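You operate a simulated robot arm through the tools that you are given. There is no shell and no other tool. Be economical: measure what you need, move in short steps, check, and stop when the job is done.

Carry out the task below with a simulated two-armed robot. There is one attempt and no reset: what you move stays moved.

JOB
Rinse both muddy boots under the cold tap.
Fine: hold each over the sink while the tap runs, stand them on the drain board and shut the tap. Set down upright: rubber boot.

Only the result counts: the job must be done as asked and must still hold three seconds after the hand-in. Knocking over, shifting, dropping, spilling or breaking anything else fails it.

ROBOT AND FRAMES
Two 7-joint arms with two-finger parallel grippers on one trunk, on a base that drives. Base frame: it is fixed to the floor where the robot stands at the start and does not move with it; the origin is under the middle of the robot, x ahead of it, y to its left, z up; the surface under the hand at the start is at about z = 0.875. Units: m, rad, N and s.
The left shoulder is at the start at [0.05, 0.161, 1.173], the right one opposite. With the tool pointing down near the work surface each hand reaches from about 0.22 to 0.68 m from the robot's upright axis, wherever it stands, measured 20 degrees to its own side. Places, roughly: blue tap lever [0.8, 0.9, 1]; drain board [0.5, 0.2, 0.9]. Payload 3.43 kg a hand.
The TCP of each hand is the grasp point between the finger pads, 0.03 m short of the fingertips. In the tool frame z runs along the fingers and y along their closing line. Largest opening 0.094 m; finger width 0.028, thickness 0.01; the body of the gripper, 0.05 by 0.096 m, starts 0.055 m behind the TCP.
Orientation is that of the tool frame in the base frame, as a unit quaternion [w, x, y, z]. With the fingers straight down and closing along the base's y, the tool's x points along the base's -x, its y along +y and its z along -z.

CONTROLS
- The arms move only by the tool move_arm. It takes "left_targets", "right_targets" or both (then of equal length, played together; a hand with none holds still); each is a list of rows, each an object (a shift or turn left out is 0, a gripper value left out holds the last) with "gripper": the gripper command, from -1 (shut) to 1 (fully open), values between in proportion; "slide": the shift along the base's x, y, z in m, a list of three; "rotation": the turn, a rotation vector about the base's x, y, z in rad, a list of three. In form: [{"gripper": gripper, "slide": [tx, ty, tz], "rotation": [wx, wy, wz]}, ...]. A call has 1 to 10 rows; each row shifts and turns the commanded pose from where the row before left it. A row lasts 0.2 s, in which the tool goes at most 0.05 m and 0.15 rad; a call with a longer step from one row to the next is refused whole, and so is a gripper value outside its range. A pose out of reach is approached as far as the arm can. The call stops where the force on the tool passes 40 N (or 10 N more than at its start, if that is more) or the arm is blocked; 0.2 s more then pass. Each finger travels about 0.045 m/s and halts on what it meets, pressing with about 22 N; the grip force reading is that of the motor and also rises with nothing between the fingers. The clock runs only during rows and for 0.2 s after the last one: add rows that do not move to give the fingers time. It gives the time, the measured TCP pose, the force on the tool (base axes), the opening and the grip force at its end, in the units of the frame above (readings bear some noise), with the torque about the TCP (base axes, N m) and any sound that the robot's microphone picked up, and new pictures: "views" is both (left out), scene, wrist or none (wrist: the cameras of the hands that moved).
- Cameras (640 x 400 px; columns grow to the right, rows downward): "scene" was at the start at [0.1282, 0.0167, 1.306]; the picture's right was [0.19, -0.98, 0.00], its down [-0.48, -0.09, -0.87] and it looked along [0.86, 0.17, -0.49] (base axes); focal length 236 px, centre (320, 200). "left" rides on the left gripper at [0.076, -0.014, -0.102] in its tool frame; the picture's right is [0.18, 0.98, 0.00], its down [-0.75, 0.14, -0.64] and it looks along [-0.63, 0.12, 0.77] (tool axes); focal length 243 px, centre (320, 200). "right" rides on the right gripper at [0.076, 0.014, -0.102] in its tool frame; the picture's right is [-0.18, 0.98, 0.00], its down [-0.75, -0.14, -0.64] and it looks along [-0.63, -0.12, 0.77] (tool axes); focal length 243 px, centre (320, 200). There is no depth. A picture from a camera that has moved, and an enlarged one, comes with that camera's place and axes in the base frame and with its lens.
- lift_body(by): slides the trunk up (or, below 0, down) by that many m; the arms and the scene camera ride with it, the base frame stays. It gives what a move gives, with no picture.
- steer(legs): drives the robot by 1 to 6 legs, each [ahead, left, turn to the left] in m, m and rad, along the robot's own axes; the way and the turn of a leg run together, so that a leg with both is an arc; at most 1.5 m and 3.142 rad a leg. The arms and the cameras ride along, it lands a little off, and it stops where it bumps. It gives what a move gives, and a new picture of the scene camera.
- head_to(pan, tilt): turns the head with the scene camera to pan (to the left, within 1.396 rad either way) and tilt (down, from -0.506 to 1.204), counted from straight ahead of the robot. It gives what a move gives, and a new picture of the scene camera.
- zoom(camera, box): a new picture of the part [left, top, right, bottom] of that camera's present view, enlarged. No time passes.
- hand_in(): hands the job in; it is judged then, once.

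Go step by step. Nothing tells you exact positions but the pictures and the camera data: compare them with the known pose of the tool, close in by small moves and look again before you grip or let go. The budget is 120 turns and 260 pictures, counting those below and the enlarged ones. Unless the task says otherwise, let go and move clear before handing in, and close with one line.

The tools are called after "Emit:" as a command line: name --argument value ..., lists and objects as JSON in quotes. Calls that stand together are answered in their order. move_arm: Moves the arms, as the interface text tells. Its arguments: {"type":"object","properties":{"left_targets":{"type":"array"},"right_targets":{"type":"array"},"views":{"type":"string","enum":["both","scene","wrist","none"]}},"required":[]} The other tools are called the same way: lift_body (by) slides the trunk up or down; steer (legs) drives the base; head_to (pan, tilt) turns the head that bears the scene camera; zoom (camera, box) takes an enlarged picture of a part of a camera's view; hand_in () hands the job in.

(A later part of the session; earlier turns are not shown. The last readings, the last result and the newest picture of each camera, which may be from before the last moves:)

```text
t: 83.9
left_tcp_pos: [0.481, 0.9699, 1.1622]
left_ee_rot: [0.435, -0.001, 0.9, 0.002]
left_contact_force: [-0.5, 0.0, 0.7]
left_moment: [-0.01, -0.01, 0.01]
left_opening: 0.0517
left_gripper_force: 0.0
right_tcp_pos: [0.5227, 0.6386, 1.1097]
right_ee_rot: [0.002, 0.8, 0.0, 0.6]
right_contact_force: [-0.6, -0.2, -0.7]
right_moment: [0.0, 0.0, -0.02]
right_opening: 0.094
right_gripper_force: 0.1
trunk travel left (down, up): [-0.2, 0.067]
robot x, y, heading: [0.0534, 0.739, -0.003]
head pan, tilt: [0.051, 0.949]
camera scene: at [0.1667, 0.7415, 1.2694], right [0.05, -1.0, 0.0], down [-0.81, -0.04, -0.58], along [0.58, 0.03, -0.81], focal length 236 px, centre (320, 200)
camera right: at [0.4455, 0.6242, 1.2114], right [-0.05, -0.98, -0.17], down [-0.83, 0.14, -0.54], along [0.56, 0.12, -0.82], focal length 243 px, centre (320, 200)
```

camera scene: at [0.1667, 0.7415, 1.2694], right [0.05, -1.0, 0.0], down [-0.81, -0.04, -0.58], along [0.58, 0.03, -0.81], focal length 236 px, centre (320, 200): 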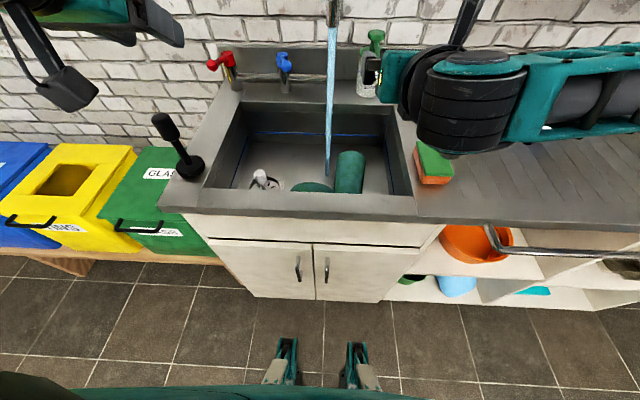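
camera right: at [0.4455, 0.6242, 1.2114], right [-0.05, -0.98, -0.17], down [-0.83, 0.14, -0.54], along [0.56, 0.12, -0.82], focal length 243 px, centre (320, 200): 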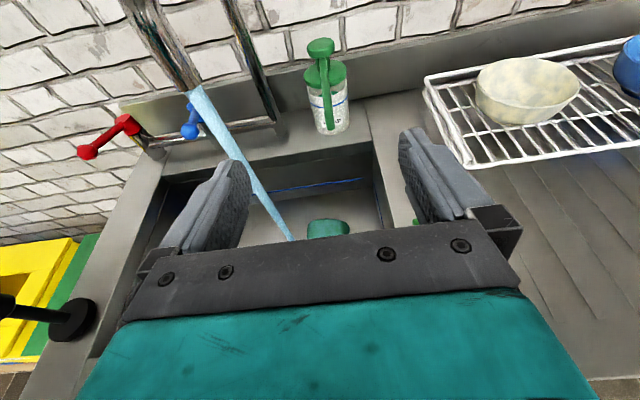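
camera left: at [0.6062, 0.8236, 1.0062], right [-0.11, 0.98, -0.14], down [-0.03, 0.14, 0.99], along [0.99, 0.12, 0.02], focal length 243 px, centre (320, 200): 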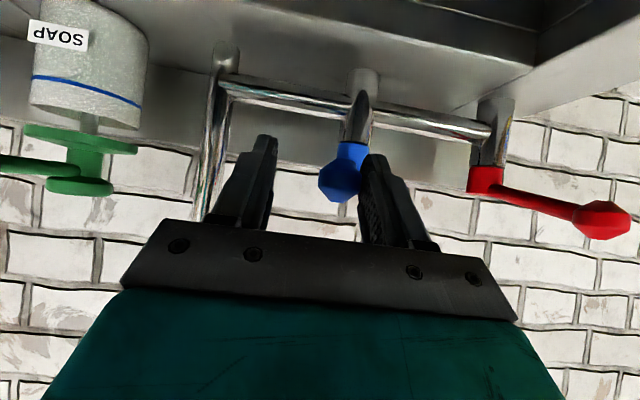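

The hand pitches to nearly horizontal without trouble, camera on top. I return to a slight pitch and come to a standoff over the lying shaft.

Emit:
move_arm --right_targets '[{"rotation": [0, 0.145, 0]}, {"rotation": [0, 0.145, 0]}, {"rotation": [0, 0.145, 0]}, {"rotation": [0, 0.145, 0]}, {"rotation": [0, 0.145, 0], "slide": [0, 0.02, 0]}, {"rotation": [0, 0.145, 0], "slide": [0, 0.022, 0]}, {"rotation": [0, 0.13, 0], "slide": [0.01, 0, -0.03]}, {"slide": [0.01, 0, -0.04]}, {"slide": [0.005, 0, -0.04]}, {}]' --views "both"

```text
t: 86.1
left_tcp_pos: [0.4822, 0.9688, 1.1618]
left_ee_rot: [0.436, 0.001, 0.9, 0.0]
left_contact_force: [0.4, 0.6, -0.1]
left_moment: [0.02, -0.01, 0.04]
left_opening: 0.0517
left_gripper_force: 0.0
right_tcp_pos: [0.5466, 0.6818, 0.9991]
right_ee_rot: [0.001, 0.99, 0.002, 0.141]
right_contact_force: [0.4, 0.5, 0.0]
right_moment: [-0.01, 0.01, -0.02]
right_opening: 0.094
right_gripper_force: 0.1
trunk travel left (down, up): [-0.2, 0.067]
robot x, y, heading: [0.054, 0.7379, -0.005]
head pan, tilt: [0.051, 0.949]
camera scene: at [0.167, 0.7411, 1.2694], right [0.05, -1.0, 0.0], down [-0.81, -0.04, -0.58], along [0.58, 0.03, -0.81], focal length 236 px, centre (320, 200)
camera right: at [0.5921, 0.6671, 1.1194], right [-0.17, -0.98, -0.05], down [-0.9, 0.14, 0.41], along [-0.39, 0.11, -0.91], focal length 243 px, centre (320, 200)
```

scene: 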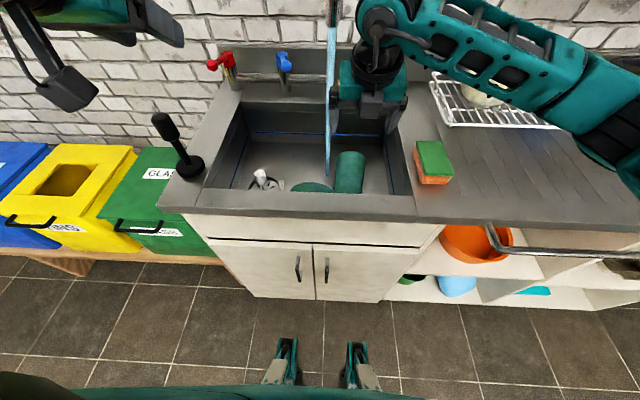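
right: 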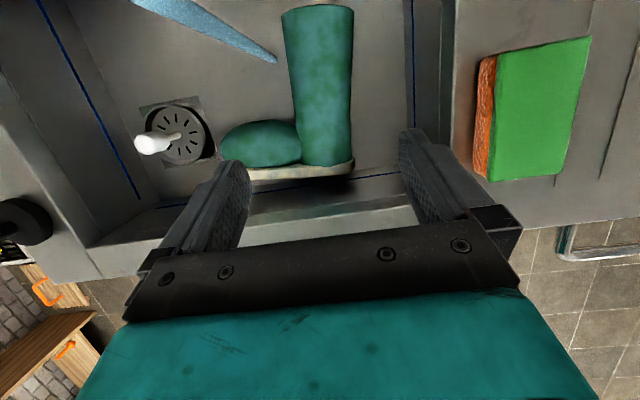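

Aligned; shaft centre line is y≈0.675 here. I go down to just above it.

Emit:
move_arm --right_targets '[{"slide": [0.014, -0.003, -0.04], "rotation": [0, 0, -0.07]}, {"slide": [0.014, -0.003, -0.04]}, {"slide": [0.014, -0.002, -0.035]}, {}]' --views "wrist"

```text
t: 87.1
left_tcp_pos: [0.481, 0.9683, 1.1616]
left_ee_rot: [0.435, 0.001, 0.9, 0.001]
left_contact_force: [0.0, 0.3, -0.4]
left_moment: [0.0, 0.02, 0.03]
left_opening: 0.0519
left_gripper_force: 0.0
right_tcp_pos: [0.5875, 0.6728, 0.8829]
right_ee_rot: [0.007, 0.99, -0.033, 0.14]
right_contact_force: [-0.1, 0.9, 0.2]
right_moment: [0.05, 0.02, -0.02]
right_opening: 0.0941
right_gripper_force: 0.0
trunk travel left (down, up): [-0.2, 0.067]
robot x, y, heading: [0.0522, 0.7363, -0.001]
head pan, tilt: [0.051, 0.949]
camera right: at [0.6321, 0.6544, 1.0029], right [-0.24, -0.97, -0.05], down [-0.89, 0.2, 0.41], along [-0.38, 0.14, -0.91], focal length 243 px, centre (320, 200)
```

right: 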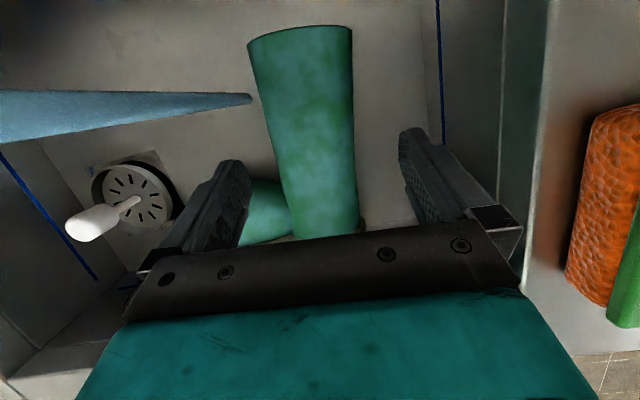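

I shift a bit further toward the shaft's end to stay clear of the toe, go down and close.

Emit:
move_arm --right_targets '[{"slide": [0.018, 0, -0.025]}, {"slide": [0.014, -0.001, -0.033]}, {"slide": [0.011, 0, -0.032]}, {}, {"gripper": -1}, {"gripper": -1}, {"gripper": -1}, {}]' --views "both"

```text
t: 88.9
left_tcp_pos: [0.482, 0.9675, 1.1621]
left_ee_rot: [0.435, 0.0, 0.9, 0.001]
left_contact_force: [-0.8, 0.2, -0.5]
left_moment: [0.05, 0.0, -0.02]
left_opening: 0.0518
left_gripper_force: 0.1
right_tcp_pos: [0.6333, 0.6686, 0.7928]
right_ee_rot: [0.006, 0.989, -0.033, 0.141]
right_contact_force: [-0.6, 2.2, -0.3]
right_moment: [0.17, 0.06, -0.2]
right_opening: 0.0753
right_gripper_force: 21.8
trunk travel left (down, up): [-0.2, 0.067]
robot x, y, heading: [0.0526, 0.7387, -0.004]
head pan, tilt: [0.051, 0.949]
camera scene: at [0.1672, 0.7411, 1.2694], right [0.05, -1.0, 0.0], down [-0.81, -0.04, -0.58], along [0.58, 0.03, -0.81], focal length 236 px, centre (320, 200)
camera right: at [0.6778, 0.6505, 0.9123], right [-0.24, -0.97, -0.05], down [-0.89, 0.2, 0.41], along [-0.38, 0.14, -0.91], focal length 243 px, centre (320, 200)
```

scene: 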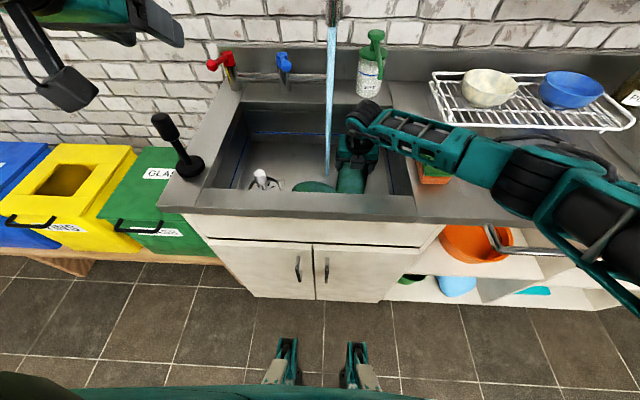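
right: 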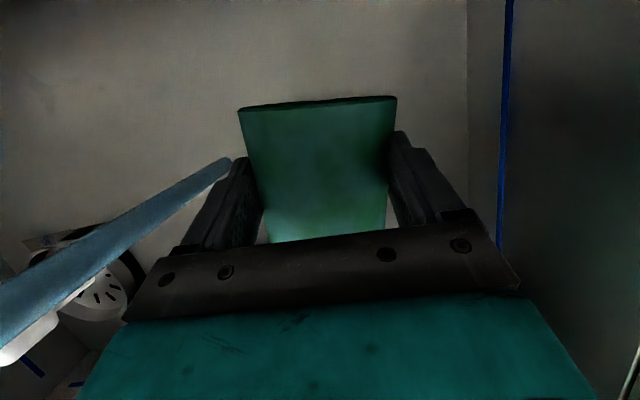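

Gripped near the shaft's end. Now I pitch the hand in small steps along an arc so the sole stays on the sink floor and the boot tips up.

Emit:
move_arm --right_targets '[{"rotation": [0, -0.1, 0], "slide": [0.0029, 0, 0.0158]}, {"rotation": [0, -0.1, 0], "slide": [0.0013, 0, 0.0148]}, {"rotation": [0, -0.1, 0], "slide": [0.0001, 0, 0.014]}, {"rotation": [0, -0.1, 0], "slide": [-0.0013, 0, 0.0129]}, {"rotation": [0, -0.1, 0], "slide": [-0.0026, 0, 0.0119]}, {"rotation": [0, -0.1, 0], "slide": [-0.0037, 0, 0.0108]}]' --views "both"

```text
t: 90.3
left_tcp_pos: [0.4812, 0.969, 1.1622]
left_ee_rot: [0.435, 0.0, 0.901, 0.001]
left_contact_force: [0.0, 0.7, 0.4]
left_moment: [-0.04, 0.02, 0.0]
left_opening: 0.0517
left_gripper_force: 0.1
right_tcp_pos: [0.6289, 0.6687, 0.8738]
right_ee_rot: [-0.004, 0.903, -0.033, 0.428]
right_contact_force: [0.2, 0.4, -3.5]
right_moment: [-0.14, -0.14, 0.01]
right_opening: 0.075
right_gripper_force: 21.8
trunk travel left (down, up): [-0.2, 0.067]
robot x, y, heading: [0.0541, 0.7365, -0.003]
head pan, tilt: [0.051, 0.949]
camera scene: at [0.1673, 0.7412, 1.2693], right [0.05, -1.0, 0.0], down [-0.81, -0.04, -0.58], along [0.58, 0.03, -0.81], focal length 236 px, centre (320, 200)
camera right: at [0.5984, 0.6517, 0.9966], right [-0.17, -0.97, -0.18], down [-0.96, 0.2, -0.17], along [0.2, 0.14, -0.97], focal length 243 px, centre (320, 200)
```

scene: 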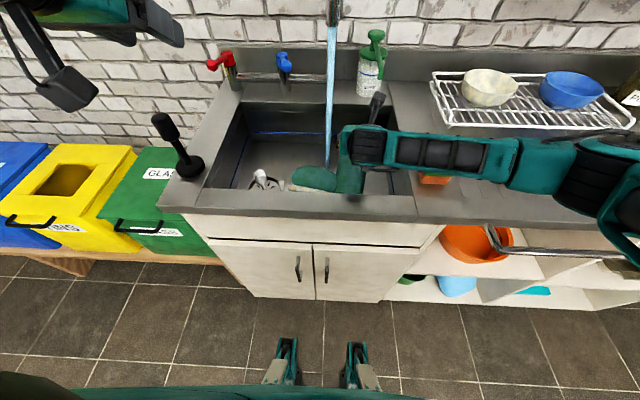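
right: 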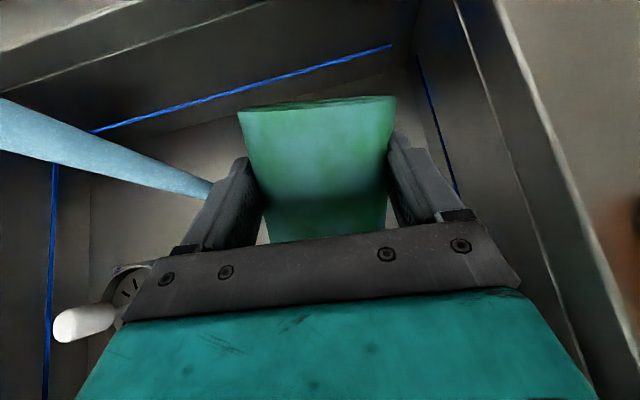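

The boot is tilting up with the hand and holding. I continue the arc with a little extra height to keep the forearm clear of the sponge.

Emit:
move_arm --right_targets '[{"rotation": [0, -0.08, 0], "slide": [-0.003, 0, 0.012]}, {"rotation": [0, -0.08, 0], "slide": [-0.004, 0, 0.012]}, {"rotation": [0, -0.08, 0], "slide": [-0.005, 0, 0.01]}, {"rotation": [0, -0.08, 0], "slide": [-0.005, 0, 0.01]}, {"rotation": [0, -0.08, 0], "slide": [-0.006, 0, 0.01]}, {}]' --views "both"

```text
t: 91.7
left_tcp_pos: [0.4817, 0.9674, 1.1615]
left_ee_rot: [0.434, -0.001, 0.901, 0.003]
left_contact_force: [1.1, -0.6, 0.5]
left_moment: [0.01, 0.0, -0.01]
left_opening: 0.0515
left_gripper_force: 0.1
right_tcp_pos: [0.6065, 0.6702, 0.9279]
right_ee_rot: [-0.01, 0.801, -0.032, 0.598]
right_contact_force: [0.3, 0.1, -2.7]
right_moment: [-0.16, -0.08, -0.01]
right_opening: 0.0749
right_gripper_force: 22.2
trunk travel left (down, up): [-0.2, 0.067]
robot x, y, heading: [0.0561, 0.7393, -0.001]
head pan, tilt: [0.051, 0.949]
camera scene: at [0.1674, 0.7409, 1.2694], right [0.05, -1.0, 0.0], down [-0.81, -0.04, -0.58], along [0.58, 0.03, -0.81], focal length 236 px, centre (320, 200)
camera right: at [0.5301, 0.6534, 1.0293], right [-0.09, -0.97, -0.23], down [-0.82, 0.2, -0.53], along [0.56, 0.14, -0.82], focal length 243 px, centre (320, 200)
```

scene: 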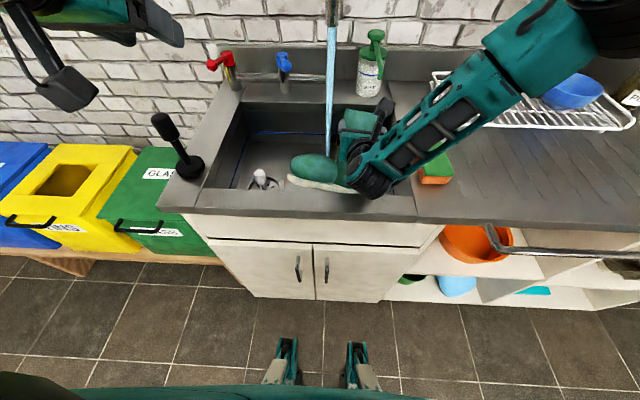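
right: 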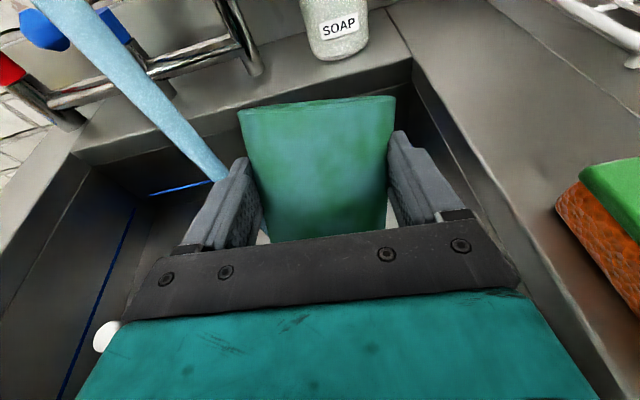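

It works: the boot is about 57° up and firmly held. I pull it back from the spout while raising, and keep pitching toward upright.

Emit:
move_arm --right_targets '[{"slide": [-0.01, -0.004, 0.01]}, {"slide": [-0.012, -0.004, 0.015]}, {"slide": [-0.012, -0.004, 0.015]}, {"slide": [-0.012, -0.004, 0.015]}, {"slide": [-0.01, -0.004, 0.015]}, {"rotation": [0, -0.07, 0], "slide": [0, 0, 0.012]}, {"rotation": [0, -0.07, 0], "slide": [0, 0, 0.012]}, {"rotation": [0, -0.07, 0], "slide": [0, 0, 0.012]}, {"rotation": [0, -0.07, 0]}, {"rotation": [0, -0.07, 0]}]' --views "both"

```text
t: 93.9
left_tcp_pos: [0.4817, 0.9686, 1.1622]
left_ee_rot: [0.435, 0.001, 0.9, 0.0]
left_contact_force: [-0.9, 0.9, 1.3]
left_moment: [0.02, -0.01, -0.01]
left_opening: 0.0518
left_gripper_force: 0.0
right_tcp_pos: [0.5436, 0.6699, 1.0442]
right_ee_rot: [-0.015, 0.685, -0.031, 0.728]
right_contact_force: [0.3, 0.3, -2.5]
right_moment: [-0.16, 0.03, -0.04]
right_opening: 0.0745
right_gripper_force: 21.8
right hand out of reach, approached as far as the arm can: row 9, 10
trunk travel left (down, up): [-0.2, 0.067]
robot x, y, heading: [0.0563, 0.7388, 0.0]
head pan, tilt: [0.051, 0.949]
camera scene: at [0.1673, 0.7413, 1.2694], right [0.05, -1.0, 0.0], down [-0.81, -0.04, -0.58], along [0.58, 0.03, -0.81], focal length 236 px, centre (320, 200)
camera right: at [0.4379, 0.6529, 1.1132], right [-0.01, -0.97, -0.25], down [-0.59, 0.21, -0.78], along [0.81, 0.14, -0.57], focal length 243 px, centre (320, 200)
```

scene: 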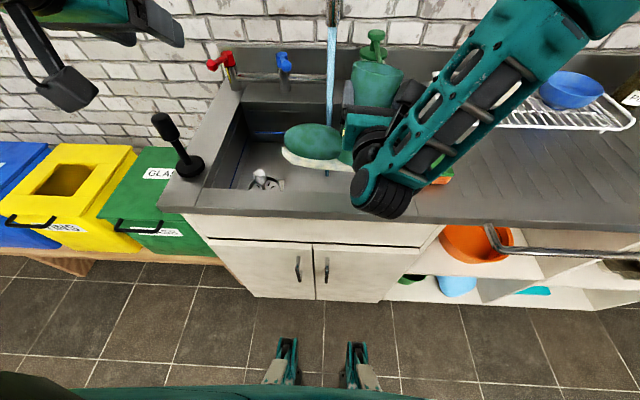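
right: 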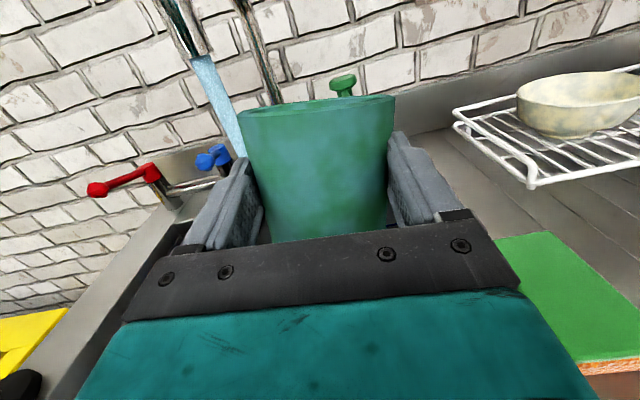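

The boot is about 77° upright in the hand and held. I raise the trunk so it clears the sponge, then drive right to the drain board.

Emit:
lift_body --by 0.06

Emit:
steer --legs '[[-0.03, -0.45, 0]]'

Emit:
head_to --pan -0.1 --tilt 0.75

```text
t: 94.9
left_tcp_pos: [0.4809, 0.9679, 1.2218]
left_ee_rot: [0.435, 0.0, 0.9, 0.002]
left_contact_force: [-0.8, 0.1, 0.2]
left_moment: [0.0, 0.0, -0.03]
left_opening: 0.0517
left_gripper_force: 0.0
right_tcp_pos: [0.5443, 0.6704, 1.1033]
right_ee_rot: [-0.014, 0.686, -0.032, 0.727]
right_contact_force: [1.3, -0.6, -3.6]
right_moment: [-0.15, 0.0, -0.01]
right_opening: 0.0741
right_gripper_force: 21.6
trunk travel left (down, up): [-0.26, 0.007]
robot x, y, heading: [0.0573, 0.742, -0.002]
head pan, tilt: [0.051, 0.949]
```

```text
t: 99.4
left_tcp_pos: [0.4511, 0.5175, 1.2214]
left_ee_rot: [0.434, 0.007, 0.901, -0.002]
left_contact_force: [0.4, -0.5, 0.7]
left_moment: [0.02, 0.02, 0.01]
left_opening: 0.0516
left_gripper_force: 0.1
right_tcp_pos: [0.5075, 0.2189, 1.104]
right_ee_rot: [-0.01, 0.685, -0.036, 0.727]
right_contact_force: [-0.2, -0.7, -2.8]
right_moment: [-0.13, 0.04, 0.0]
right_opening: 0.0742
right_gripper_force: 21.7
trunk travel left (down, up): [-0.26, 0.007]
robot x, y, heading: [0.0179, 0.3002, -0.02]
head pan, tilt: [0.051, 0.949]
camera scene: at [0.1326, 0.2954, 1.3294], right [0.03, -1.0, 0.0], down [-0.81, -0.03, -0.58], along [0.58, 0.02, -0.81], focal length 236 px, centre (320, 200)
```

scene: 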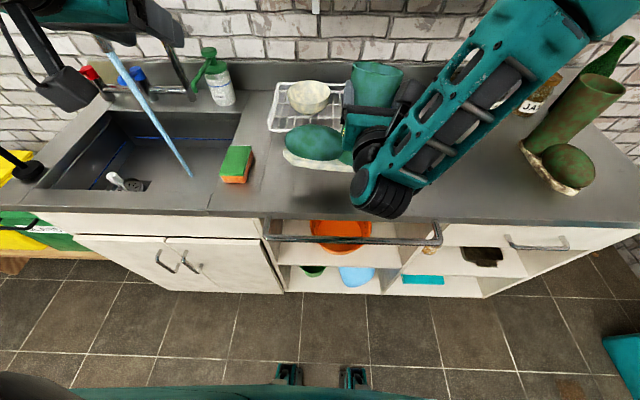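

```text
t: 100.1
left_tcp_pos: [0.4502, 0.5189, 1.2221]
left_ee_rot: [0.435, 0.007, 0.901, -0.002]
left_contact_force: [-0.2, -0.2, -0.2]
left_moment: [-0.04, 0.0, 0.01]
left_opening: 0.0516
left_gripper_force: 0.0
right_tcp_pos: [0.5074, 0.219, 1.1048]
right_ee_rot: [-0.009, 0.685, -0.038, 0.728]
right_contact_force: [0.3, 0.5, -2.0]
right_moment: [-0.14, 0.03, -0.01]
right_opening: 0.074
right_gripper_force: 21.9
trunk travel left (down, up): [-0.26, 0.007]
robot x, y, heading: [0.019, 0.2931, -0.017]
head pan, tilt: [-0.099, 0.75]
camera scene: at [0.1423, 0.2836, 1.3448], right [-0.12, -0.99, 0.0], down [-0.68, 0.08, -0.73], along [0.73, -0.09, -0.68], focal length 236 px, centre (320, 200)
```

scene: 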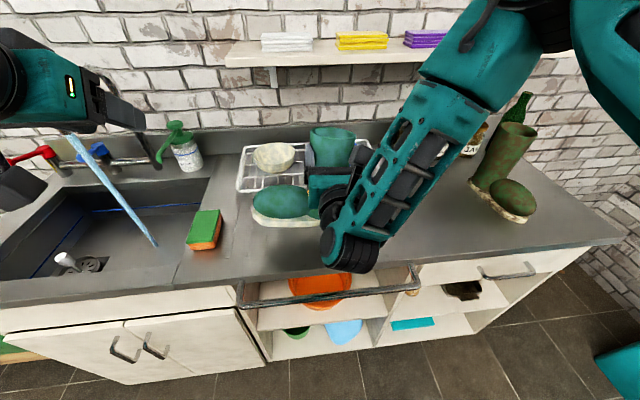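

Boot 1 is over the drain board. I extend a little and pitch the last bit so the boot is vertical.

Emit:
move_arm --right_targets '[{"slide": [0.012, 0, 0]}, {"slide": [0.012, 0, 0]}, {"slide": [0.012, 0, -0.005]}, {"rotation": [0, -0.06, 0]}, {"rotation": [0, -0.06, 0]}, {"rotation": [0, -0.06, 0]}, {}]' --views "both"

Emit:
zoom --camera "scene" --box '[220, 90, 440, 290]'

```text
t: 101.7
left_tcp_pos: [0.4492, 0.5185, 1.2216]
left_ee_rot: [0.434, 0.007, 0.901, -0.002]
left_contact_force: [0.2, 0.1, 0.2]
left_moment: [-0.01, 0.02, -0.03]
left_opening: 0.0517
left_gripper_force: 0.1
right_tcp_pos: [0.5273, 0.2557, 1.1225]
right_ee_rot: [-0.012, 0.618, -0.037, 0.786]
right_contact_force: [-0.2, 0.5, -3.2]
right_moment: [-0.12, 0.1, -0.04]
right_opening: 0.0736
right_gripper_force: 21.8
right hand out of reach, approached as far as the arm can: row 2, 3, 4, 5, 6
trunk travel left (down, up): [-0.26, 0.007]
robot x, y, heading: [0.0197, 0.2961, -0.017]
head pan, tilt: [-0.099, 0.75]
camera scene: at [0.1423, 0.2833, 1.3449], right [-0.12, -0.99, 0.0], down [-0.68, 0.08, -0.73], along [0.73, -0.09, -0.68], focal length 236 px, centre (320, 200)
camera right: at [0.4117, 0.2405, 1.172], right [0.02, -0.97, -0.25], down [-0.44, 0.22, -0.87], along [0.9, 0.12, -0.42], focal length 243 px, centre (320, 200)
```

scene: 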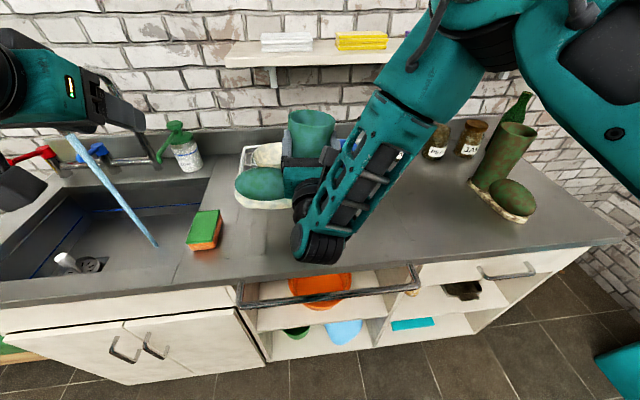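
right: 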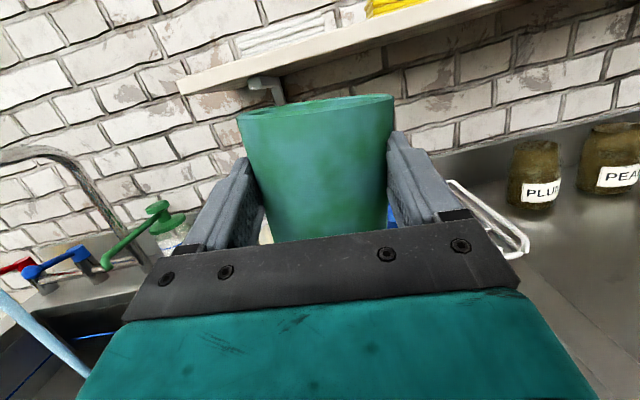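

```text
2.00 times, centred on (330, 190) of scene
camera zoom: at [0.1423, 0.2833, 1.3449], right [-0.12, -0.99, 0.0], down [-0.68, 0.08, -0.73], along [0.73, -0.09, -0.68], focal length 472 px, centre (300, 220)
```

zoom: 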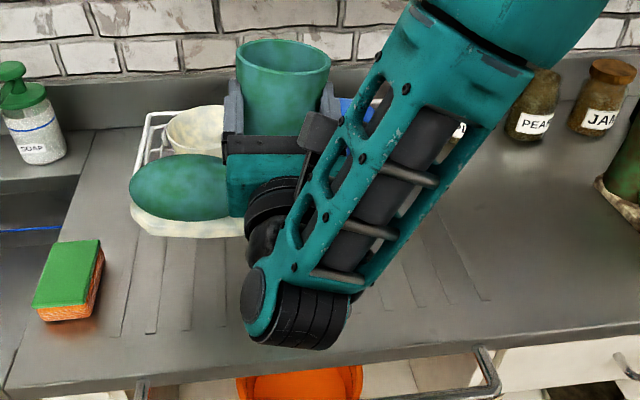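

The boot is now vertical to within a couple of degrees, over clear drain board at (0.53, 0.26), toe left and short of the sponge. I lower it with the trunk.

Emit:
lift_body --by -0.075

Emit:
zoom --camera "scene" --box '[200, 70, 440, 290]'

```text
t: 102.8
left_tcp_pos: [0.4505, 0.5176, 1.1471]
left_ee_rot: [0.435, 0.007, 0.9, -0.002]
left_contact_force: [-0.8, 0.4, 0.7]
left_moment: [-0.05, 0.01, -0.01]
left_opening: 0.0517
left_gripper_force: 0.2
right_tcp_pos: [0.5281, 0.2551, 1.0479]
right_ee_rot: [-0.01, 0.618, -0.038, 0.785]
right_contact_force: [0.0, -0.4, -2.3]
right_moment: [-0.11, 0.09, 0.01]
right_opening: 0.0738
right_gripper_force: 22.8
trunk travel left (down, up): [-0.185, 0.082]
robot x, y, heading: [0.0206, 0.294, -0.019]
head pan, tilt: [-0.099, 0.75]
```

```text
1.82 times, centred on (320, 180) of scene
camera zoom: at [0.1421, 0.2834, 1.2699], right [-0.12, -0.99, 0.0], down [-0.68, 0.08, -0.73], along [0.73, -0.09, -0.68], focal length 430 px, centre (320, 236)
```

zoom: 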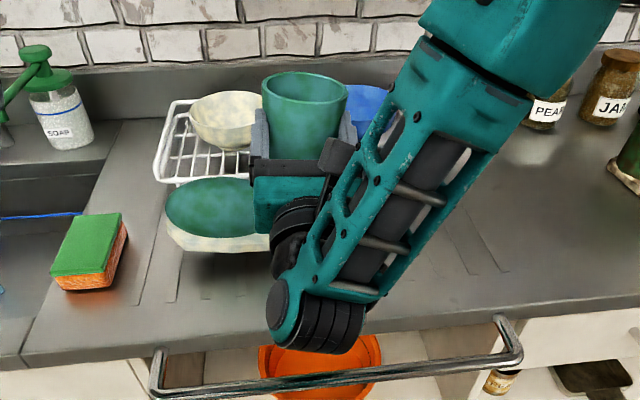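

Emit:
lift_body --by -0.015

Emit:
zoom --camera "scene" --box '[200, 90, 400, 260]'

```text
t: 103.4
left_tcp_pos: [0.4498, 0.5173, 1.1338]
left_ee_rot: [0.435, 0.007, 0.9, -0.002]
left_contact_force: [0.2, 0.3, 0.2]
left_moment: [0.01, -0.02, -0.03]
left_opening: 0.052
left_gripper_force: 0.1
right_tcp_pos: [0.5277, 0.2572, 1.0361]
right_ee_rot: [-0.012, 0.615, -0.038, 0.788]
right_contact_force: [1.5, 2.8, 9.4]
right_moment: [-0.03, -0.49, 0.08]
right_opening: 0.0738
right_gripper_force: 21.6
trunk travel left (down, up): [-0.17, 0.097]
robot x, y, heading: [0.0221, 0.2939, -0.017]
head pan, tilt: [-0.099, 0.75]
```

```text
2.35 times, centred on (300, 175) of scene
camera zoom: at [0.1414, 0.2839, 1.2552], right [-0.12, -0.99, 0.0], down [-0.68, 0.08, -0.73], along [0.73, -0.09, -0.68], focal length 556 px, centre (367, 259)
```

zoom: 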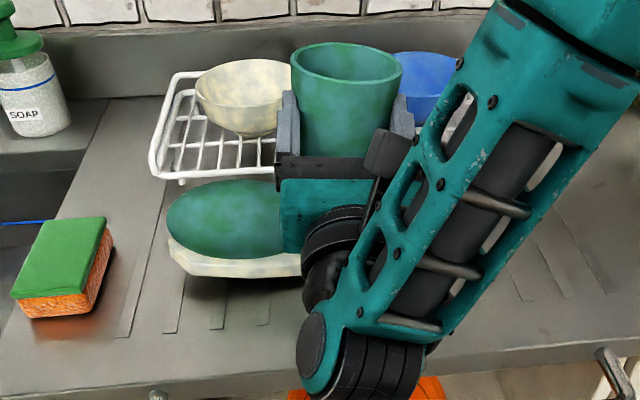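

The sole's heel side is on the board (toe side a few degrees high). I relieve the push slightly and open so that it settles flat.

Emit:
lift_body --by 0.003

Emit:
move_arm --right_targets '[{"gripper": -0.0}, {"gripper": 0.7}, {"gripper": 0.8}, {"gripper": 1}, {"gripper": 1}, {}]' --views "both"

```text
t: 104.0
left_tcp_pos: [0.4499, 0.5182, 1.1342]
left_ee_rot: [0.435, 0.007, 0.9, -0.002]
left_contact_force: [0.4, 0.4, 0.1]
left_moment: [-0.01, -0.01, -0.02]
left_opening: 0.0518
left_gripper_force: 0.1
right_tcp_pos: [0.5284, 0.2565, 1.0368]
right_ee_rot: [-0.012, 0.618, -0.037, 0.785]
right_contact_force: [1.2, 5.1, 3.3]
right_moment: [0.43, -0.44, 0.16]
right_opening: 0.0733
right_gripper_force: 21.9
trunk travel left (down, up): [-0.173, 0.094]
robot x, y, heading: [0.019, 0.2919, -0.016]
head pan, tilt: [-0.099, 0.75]
```

```text
t: 105.4
left_tcp_pos: [0.4504, 0.5178, 1.1346]
left_ee_rot: [0.436, 0.008, 0.9, -0.003]
left_contact_force: [0.6, 0.0, 0.2]
left_moment: [0.01, 0.0, 0.01]
left_opening: 0.0518
left_gripper_force: 0.0
right_tcp_pos: [0.5286, 0.2558, 1.0364]
right_ee_rot: [-0.01, 0.618, -0.038, 0.785]
right_contact_force: [-0.7, 1.9, -0.9]
right_moment: [-0.06, 0.02, 0.03]
right_opening: 0.094
right_gripper_force: 0.1
trunk travel left (down, up): [-0.173, 0.094]
robot x, y, heading: [0.0204, 0.2983, -0.018]
head pan, tilt: [-0.099, 0.75]
camera scene: at [0.142, 0.2836, 1.2579], right [-0.12, -0.99, 0.0], down [-0.68, 0.08, -0.73], along [0.73, -0.09, -0.68], focal length 236 px, centre (320, 200)
camera right: at [0.4116, 0.2405, 1.0852], right [0.01, -0.97, -0.25], down [-0.44, 0.22, -0.87], along [0.9, 0.12, -0.42], focal length 243 px, centre (320, 200)
```

scene: 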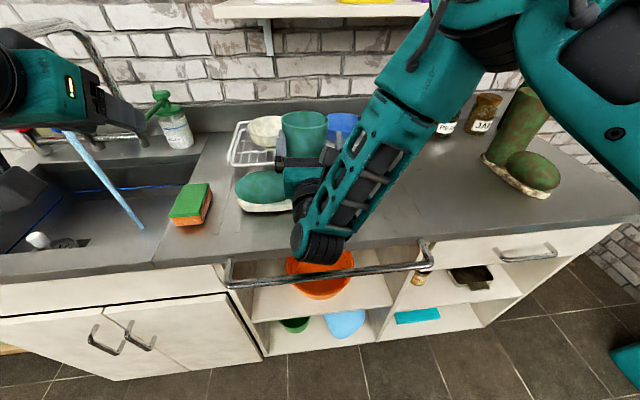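
right: 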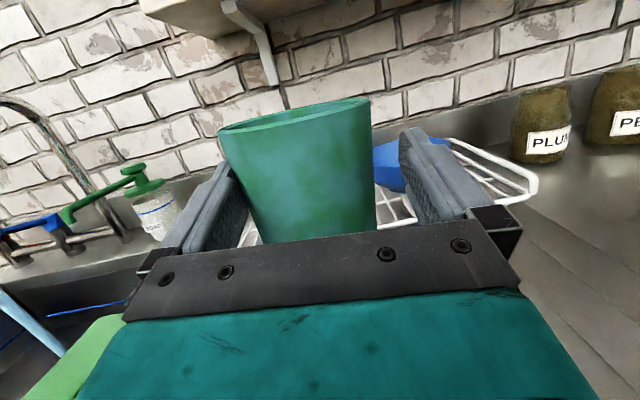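

It stands flat. I centre the open fingers around it and back the whole robot away.

Emit:
move_arm --right_targets '[{"slide": [0, 0.004, 0]}, {"slide": [0, 0.004, 0]}, {}]' --views "wrist"

```text
t: 106.2
left_tcp_pos: [0.4492, 0.5171, 1.1344]
left_ee_rot: [0.436, 0.007, 0.9, -0.002]
left_contact_force: [-1.5, 0.2, -0.4]
left_moment: [0.01, 0.01, 0.0]
left_opening: 0.0517
left_gripper_force: 0.1
right_tcp_pos: [0.5288, 0.2638, 1.0368]
right_ee_rot: [-0.011, 0.617, -0.037, 0.786]
right_contact_force: [0.0, 0.6, 0.1]
right_moment: [-0.05, -0.04, 0.08]
right_opening: 0.0939
right_gripper_force: 0.1
trunk travel left (down, up): [-0.173, 0.094]
robot x, y, heading: [0.0186, 0.2911, -0.017]
head pan, tilt: [-0.099, 0.75]
camera right: at [0.4114, 0.2489, 1.086], right [0.02, -0.97, -0.25], down [-0.44, 0.22, -0.87], along [0.9, 0.12, -0.42], focal length 243 px, centre (320, 200)
```

right: 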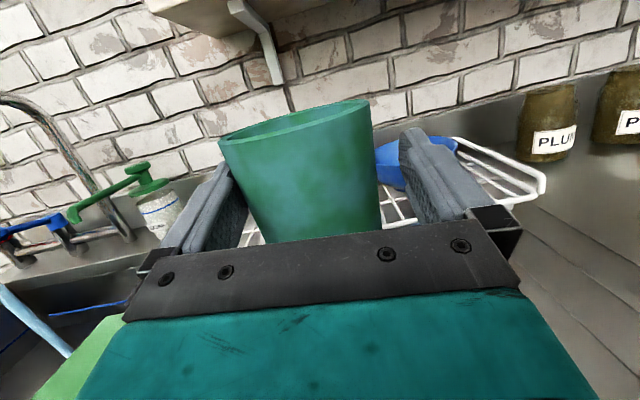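

The boot still leans lightly on the left finger as its toe comes down; I move a bit further left.

Emit:
move_arm --right_targets '[{"slide": [0, 0.004, 0]}, {"slide": [0, 0.004, 0]}, {"slide": [0, 0.003, 0]}, {}]' --views "both"

Emit:
zoom --camera "scene" --box '[200, 90, 400, 260]'

```text
t: 107.2
left_tcp_pos: [0.45, 0.518, 1.1348]
left_ee_rot: [0.436, 0.007, 0.9, -0.002]
left_contact_force: [0.6, 0.8, -0.3]
left_moment: [-0.01, -0.03, -0.04]
left_opening: 0.0517
left_gripper_force: 0.0
right_tcp_pos: [0.5285, 0.2744, 1.0364]
right_ee_rot: [-0.011, 0.617, -0.038, 0.786]
right_contact_force: [-0.7, 0.0, -0.4]
right_moment: [0.01, 0.02, 0.0]
right_opening: 0.0939
right_gripper_force: 0.1
trunk travel left (down, up): [-0.173, 0.094]
robot x, y, heading: [0.0206, 0.2966, -0.015]
head pan, tilt: [-0.099, 0.75]
camera scene: at [0.142, 0.2835, 1.2579], right [-0.12, -0.99, 0.0], down [-0.68, 0.08, -0.73], along [0.73, -0.09, -0.68], focal length 236 px, centre (320, 200)
camera right: at [0.4111, 0.26, 1.0853], right [0.01, -0.97, -0.25], down [-0.44, 0.22, -0.87], along [0.9, 0.12, -0.42], focal length 243 px, centre (320, 200)
```

scene: 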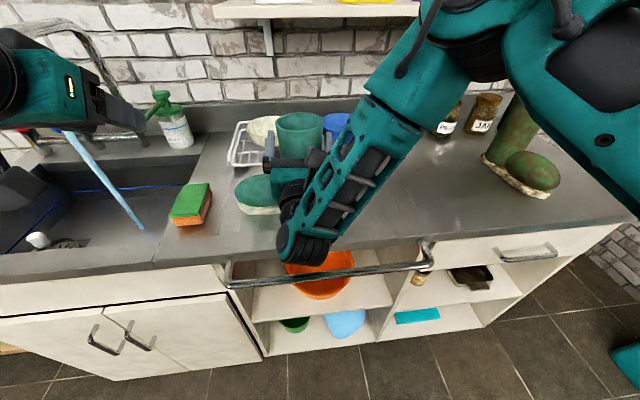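
right: 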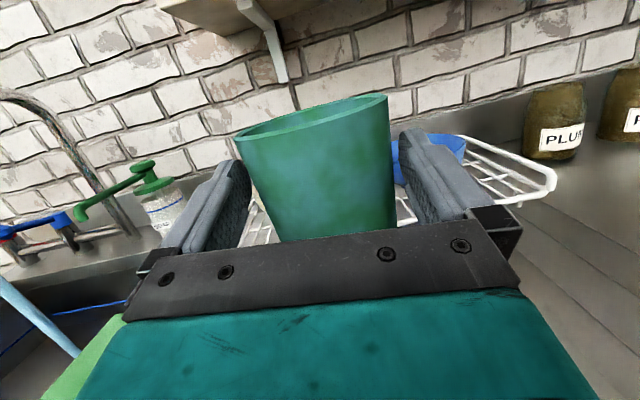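

```text
2.35 times, centred on (300, 175) of scene
camera zoom: at [0.142, 0.2835, 1.2579], right [-0.12, -0.99, 0.0], down [-0.68, 0.08, -0.73], along [0.73, -0.09, -0.68], focal length 556 px, centre (367, 259)
```

zoom: 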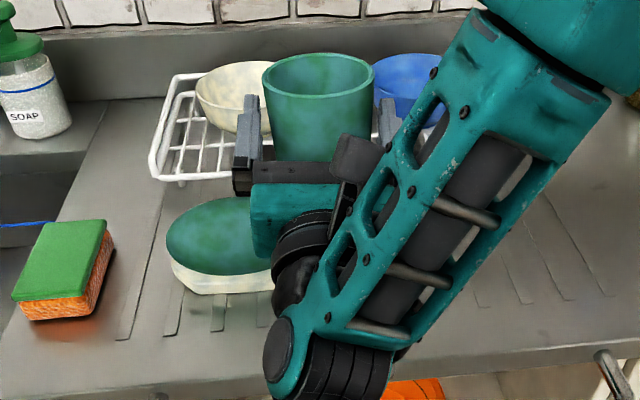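

Boot 1 stands flat and free between the fingers. I back the robot straight out.

Emit:
steer --legs '[[-0.16, 0, 0]]'

Emit:
zoom --camera "scene" --box '[180, 60, 400, 230]'

```text
t: 108.6
left_tcp_pos: [0.2934, 0.5187, 1.1343]
left_ee_rot: [0.435, 0.011, 0.9, -0.005]
left_contact_force: [0.2, -0.1, -0.3]
left_moment: [-0.01, -0.03, 0.02]
left_opening: 0.0517
left_gripper_force: 0.0
right_tcp_pos: [0.3695, 0.2752, 1.0367]
right_ee_rot: [-0.008, 0.617, -0.04, 0.786]
right_contact_force: [-0.3, 0.0, 0.7]
right_moment: [0.0, 0.0, -0.03]
right_opening: 0.0941
right_gripper_force: 0.1
trunk travel left (down, up): [-0.173, 0.094]
robot x, y, heading: [-0.138, 0.2958, -0.023]
head pan, tilt: [-0.099, 0.75]
camera scene: at [-0.0171, 0.286, 1.258], right [-0.12, -0.99, 0.0], down [-0.68, 0.08, -0.73], along [0.73, -0.09, -0.68], focal length 236 px, centre (320, 200)
```

scene: 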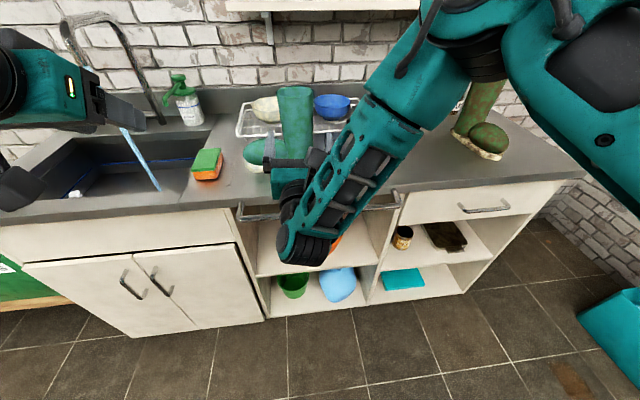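

```text
2.35 times, centred on (290, 145) of scene
camera zoom: at [-0.0171, 0.286, 1.258], right [-0.12, -0.99, 0.0], down [-0.68, 0.08, -0.73], along [0.73, -0.09, -0.68], focal length 556 px, centre (391, 329)
```

zoom: 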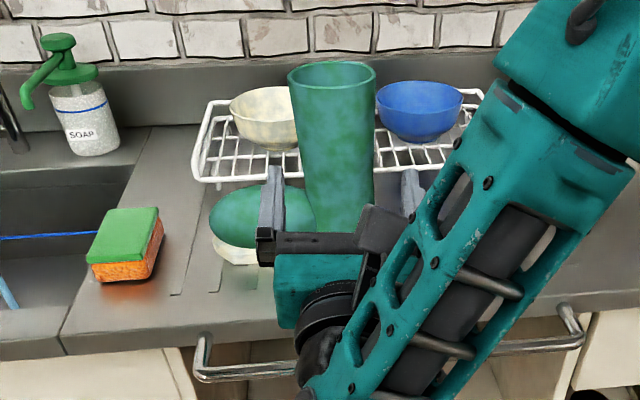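

Boot 1 stands upright and clean on the drain board. This front-on horizontal grip held well, so I use it for boot 2 as well: I drive right and level the hand.

Emit:
steer --legs '[[0, -0.42, 0.023]]'

Emit:
move_arm --right_targets '[{"rotation": [-0.06, 0.08, 0], "slide": [0, -0.02, 0.01]}, {"rotation": [0, 0.08, 0], "slide": [0.01, -0.02, 0]}, {"rotation": [0, 0.08, 0], "slide": [0.01, -0.02, 0]}, {"slide": [0.01, -0.02, 0]}, {"slide": [0, -0.02, 0]}, {"slide": [0, -0.02, 0]}, {}]' --views "both"

```text
t: 112.9
left_tcp_pos: [0.2824, 0.0999, 1.1352]
left_ee_rot: [0.435, -0.001, 0.9, 0.001]
left_contact_force: [-0.7, 1.1, -1.0]
left_moment: [0.0, -0.03, -0.01]
left_opening: 0.0516
left_gripper_force: 0.1
right_tcp_pos: [0.3637, -0.1422, 1.0348]
right_ee_rot: [-0.018, 0.617, -0.032, 0.786]
right_contact_force: [1.0, -0.1, 1.0]
right_moment: [-0.01, 0.02, 0.03]
right_opening: 0.0941
right_gripper_force: 0.0
trunk travel left (down, up): [-0.173, 0.094]
robot x, y, heading: [-0.1414, -0.1275, -0.004]
head pan, tilt: [-0.099, 0.75]
camera scene: at [-0.0218, -0.1389, 1.2579], right [-0.1, -0.99, 0.0], down [-0.68, 0.07, -0.73], along [0.73, -0.07, -0.68], focal length 236 px, centre (320, 200)
```

scene: 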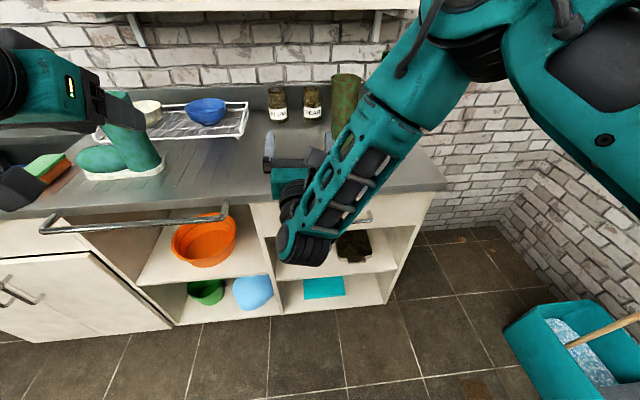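

```text
t: 114.5
left_tcp_pos: [0.281, 0.1006, 1.1358]
left_ee_rot: [0.435, 0.0, 0.901, 0.0]
left_contact_force: [1.1, 0.1, 0.7]
left_moment: [0.0, 0.0, -0.01]
left_opening: 0.0515
left_gripper_force: 0.1
right_tcp_pos: [0.3844, -0.2243, 1.0668]
right_ee_rot: [0.006, 0.709, -0.01, 0.706]
right_contact_force: [-0.1, 0.6, 0.0]
right_moment: [0.07, -0.02, -0.01]
right_opening: 0.0938
right_gripper_force: 0.2
right hand out of reach, approached as far as the arm can: row 4, 5, 6
trunk travel left (down, up): [-0.173, 0.094]
robot x, y, heading: [-0.1431, -0.1289, 0.001]
head pan, tilt: [-0.099, 0.75]
camera scene: at [-0.0218, -0.1388, 1.2579], right [-0.1, -0.99, 0.0], down [-0.68, 0.07, -0.73], along [0.73, -0.07, -0.68], focal length 236 px, centre (320, 200)
camera right: at [0.283, -0.2373, 1.1422], right [-0.02, -0.98, -0.19], down [-0.64, 0.16, -0.75], along [0.77, 0.11, -0.63], focal length 243 px, centre (320, 200)
```

scene: 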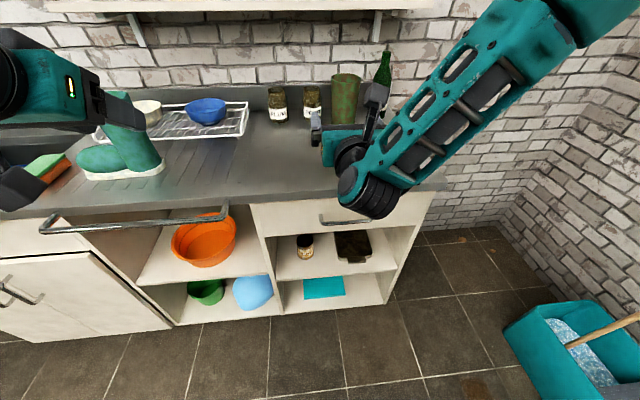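
right: 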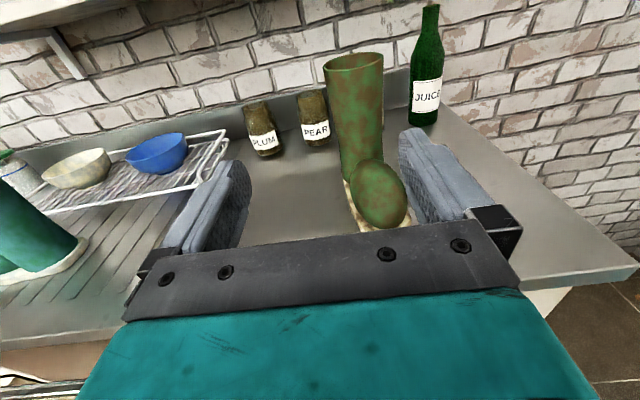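

Hand is level and pointing at boot 2, whose rim centre is near (0.63, -0.272, 1.07). I extend to line up in y and height, still short of the shaft.

Emit:
move_arm --right_targets '[{"slide": [0.03, -0.012, 0]}, {"slide": [0.03, -0.012, 0]}, {"slide": [0.03, -0.012, -0.01]}, {"slide": [0.02, -0.012, -0.015]}, {"slide": [0, 0, -0.02]}, {}]' --views "both"

```text
t: 115.9
left_tcp_pos: [0.2827, 0.1002, 1.1338]
left_ee_rot: [0.435, 0.001, 0.901, 0.001]
left_contact_force: [0.4, 0.3, -0.7]
left_moment: [0.03, 0.0, -0.03]
left_opening: 0.0514
left_gripper_force: 0.1
right_tcp_pos: [0.484, -0.2003, 1.0619]
right_ee_rot: [0.005, 0.71, -0.012, 0.704]
right_contact_force: [0.1, -0.1, 0.0]
right_moment: [0.01, -0.02, 0.01]
right_opening: 0.0941
right_gripper_force: 0.1
right hand out of reach, approached as far as the arm can: row 1, 2, 3, 4, 5
trunk travel left (down, up): [-0.173, 0.094]
robot x, y, heading: [-0.1441, -0.1303, -0.007]
head pan, tilt: [-0.099, 0.75]
camera scene: at [-0.0218, -0.1389, 1.2579], right [-0.1, -0.99, 0.0], down [-0.68, 0.07, -0.73], along [0.73, -0.07, -0.68], focal length 236 px, centre (320, 200)
camera right: at [0.3822, -0.2134, 1.1388], right [-0.03, -0.98, -0.19], down [-0.64, 0.16, -0.75], along [0.77, 0.1, -0.64], focal length 243 px, centre (320, 200)
```

scene: 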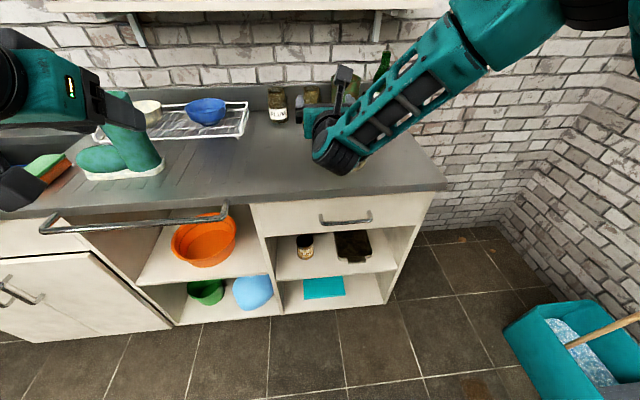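
right: 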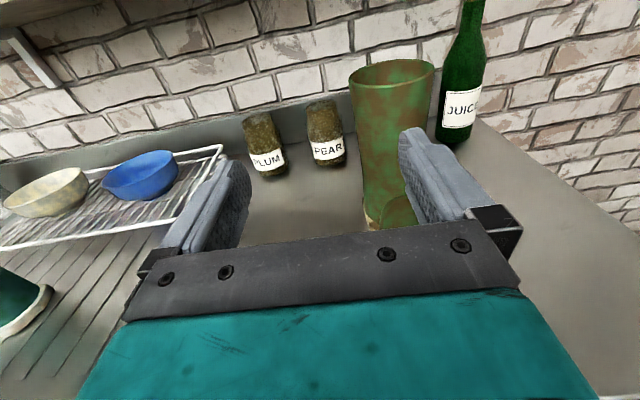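

This pose reaches only near the robot's centre line, so I retract slightly, lower with the trunk and use the base for sideways alignment.

Emit:
move_arm --right_targets '[{"slide": [-0.025, 0, 0]}, {"slide": [-0.025, 0, 0]}, {}]' --views "none"

Emit:
lift_body --by -0.042

Emit:
steer --legs '[[0, -0.07, 0.005]]'

Emit:
move_arm --right_targets '[{}]' --views "wrist"

```text
t: 116.7
left_tcp_pos: [0.2833, 0.0993, 1.1347]
left_ee_rot: [0.436, -0.001, 0.9, 0.002]
left_contact_force: [-0.3, -0.1, 0.2]
left_moment: [0.02, 0.02, 0.02]
left_opening: 0.0518
left_gripper_force: 0.0
right_tcp_pos: [0.4299, -0.2037, 1.0632]
right_ee_rot: [0.004, 0.708, -0.01, 0.706]
right_contact_force: [-0.4, 0.1, -0.3]
right_moment: [-0.02, -0.01, 0.0]
right_opening: 0.0944
right_gripper_force: 0.0
trunk travel left (down, up): [-0.173, 0.094]
robot x, y, heading: [-0.1438, -0.1266, -0.0]
head pan, tilt: [-0.099, 0.75]
```

```text
t: 117.5
left_tcp_pos: [0.2826, 0.1001, 1.0933]
left_ee_rot: [0.436, -0.001, 0.9, 0.002]
left_contact_force: [0.2, 0.5, 0.5]
left_moment: [0.01, 0.0, -0.01]
left_opening: 0.0516
left_gripper_force: 0.0
right_tcp_pos: [0.4303, -0.2036, 1.021]
right_ee_rot: [0.003, 0.708, -0.01, 0.706]
right_contact_force: [0.0, 0.0, -0.6]
right_moment: [-0.01, 0.01, 0.02]
right_opening: 0.094
right_gripper_force: 0.0
trunk travel left (down, up): [-0.131, 0.136]
robot x, y, heading: [-0.1425, -0.1305, -0.003]
head pan, tilt: [-0.099, 0.75]
```

```text
t: 118.8
left_tcp_pos: [0.281, 0.0285, 1.0924]
left_ee_rot: [0.435, -0.002, 0.9, 0.003]
left_contact_force: [-0.9, 0.2, 0.5]
left_moment: [-0.02, 0.02, 0.01]
left_opening: 0.0516
left_gripper_force: 0.1
right_tcp_pos: [0.4302, -0.2743, 1.0212]
right_ee_rot: [0.002, 0.708, -0.008, 0.706]
right_contact_force: [-0.3, 0.2, 0.3]
right_moment: [0.0, 0.03, 0.02]
right_opening: 0.094
right_gripper_force: 0.0
trunk travel left (down, up): [-0.131, 0.136]
robot x, y, heading: [-0.1437, -0.2066, -0.006]
head pan, tilt: [-0.099, 0.75]
camera scene: at [-0.0218, -0.2113, 1.2159], right [-0.1, -1.0, 0.0], down [-0.68, 0.07, -0.73], along [0.73, -0.07, -0.68], focal length 236 px, centre (320, 200)
```

scene: 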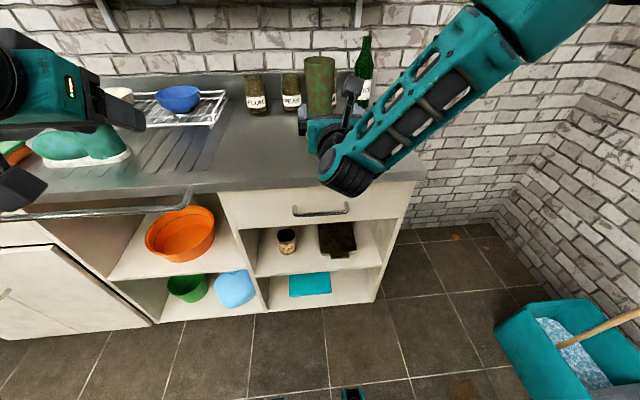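

```text
t: 119.2
left_tcp_pos: [0.2819, 0.0299, 1.0934]
left_ee_rot: [0.435, -0.001, 0.9, 0.001]
left_contact_force: [0.6, -0.5, 0.3]
left_moment: [0.02, 0.01, 0.03]
left_opening: 0.0518
left_gripper_force: 0.0
right_tcp_pos: [0.4305, -0.2739, 1.0221]
right_ee_rot: [0.002, 0.708, -0.007, 0.706]
right_contact_force: [0.1, -0.2, 0.4]
right_moment: [-0.02, -0.01, 0.01]
right_opening: 0.0939
right_gripper_force: 0.1
trunk travel left (down, up): [-0.131, 0.136]
robot x, y, heading: [-0.1412, -0.2004, -0.0]
head pan, tilt: [-0.099, 0.75]
camera right: at [0.3295, -0.2881, 1.0976], right [-0.01, -0.98, -0.19], down [-0.64, 0.16, -0.75], along [0.77, 0.11, -0.63], focal length 243 px, centre (320, 200)
```

right: 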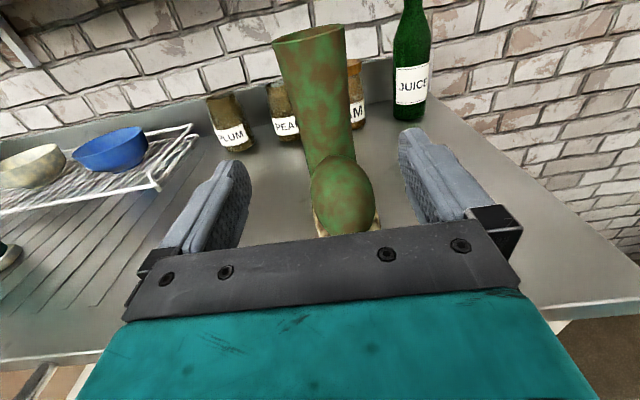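

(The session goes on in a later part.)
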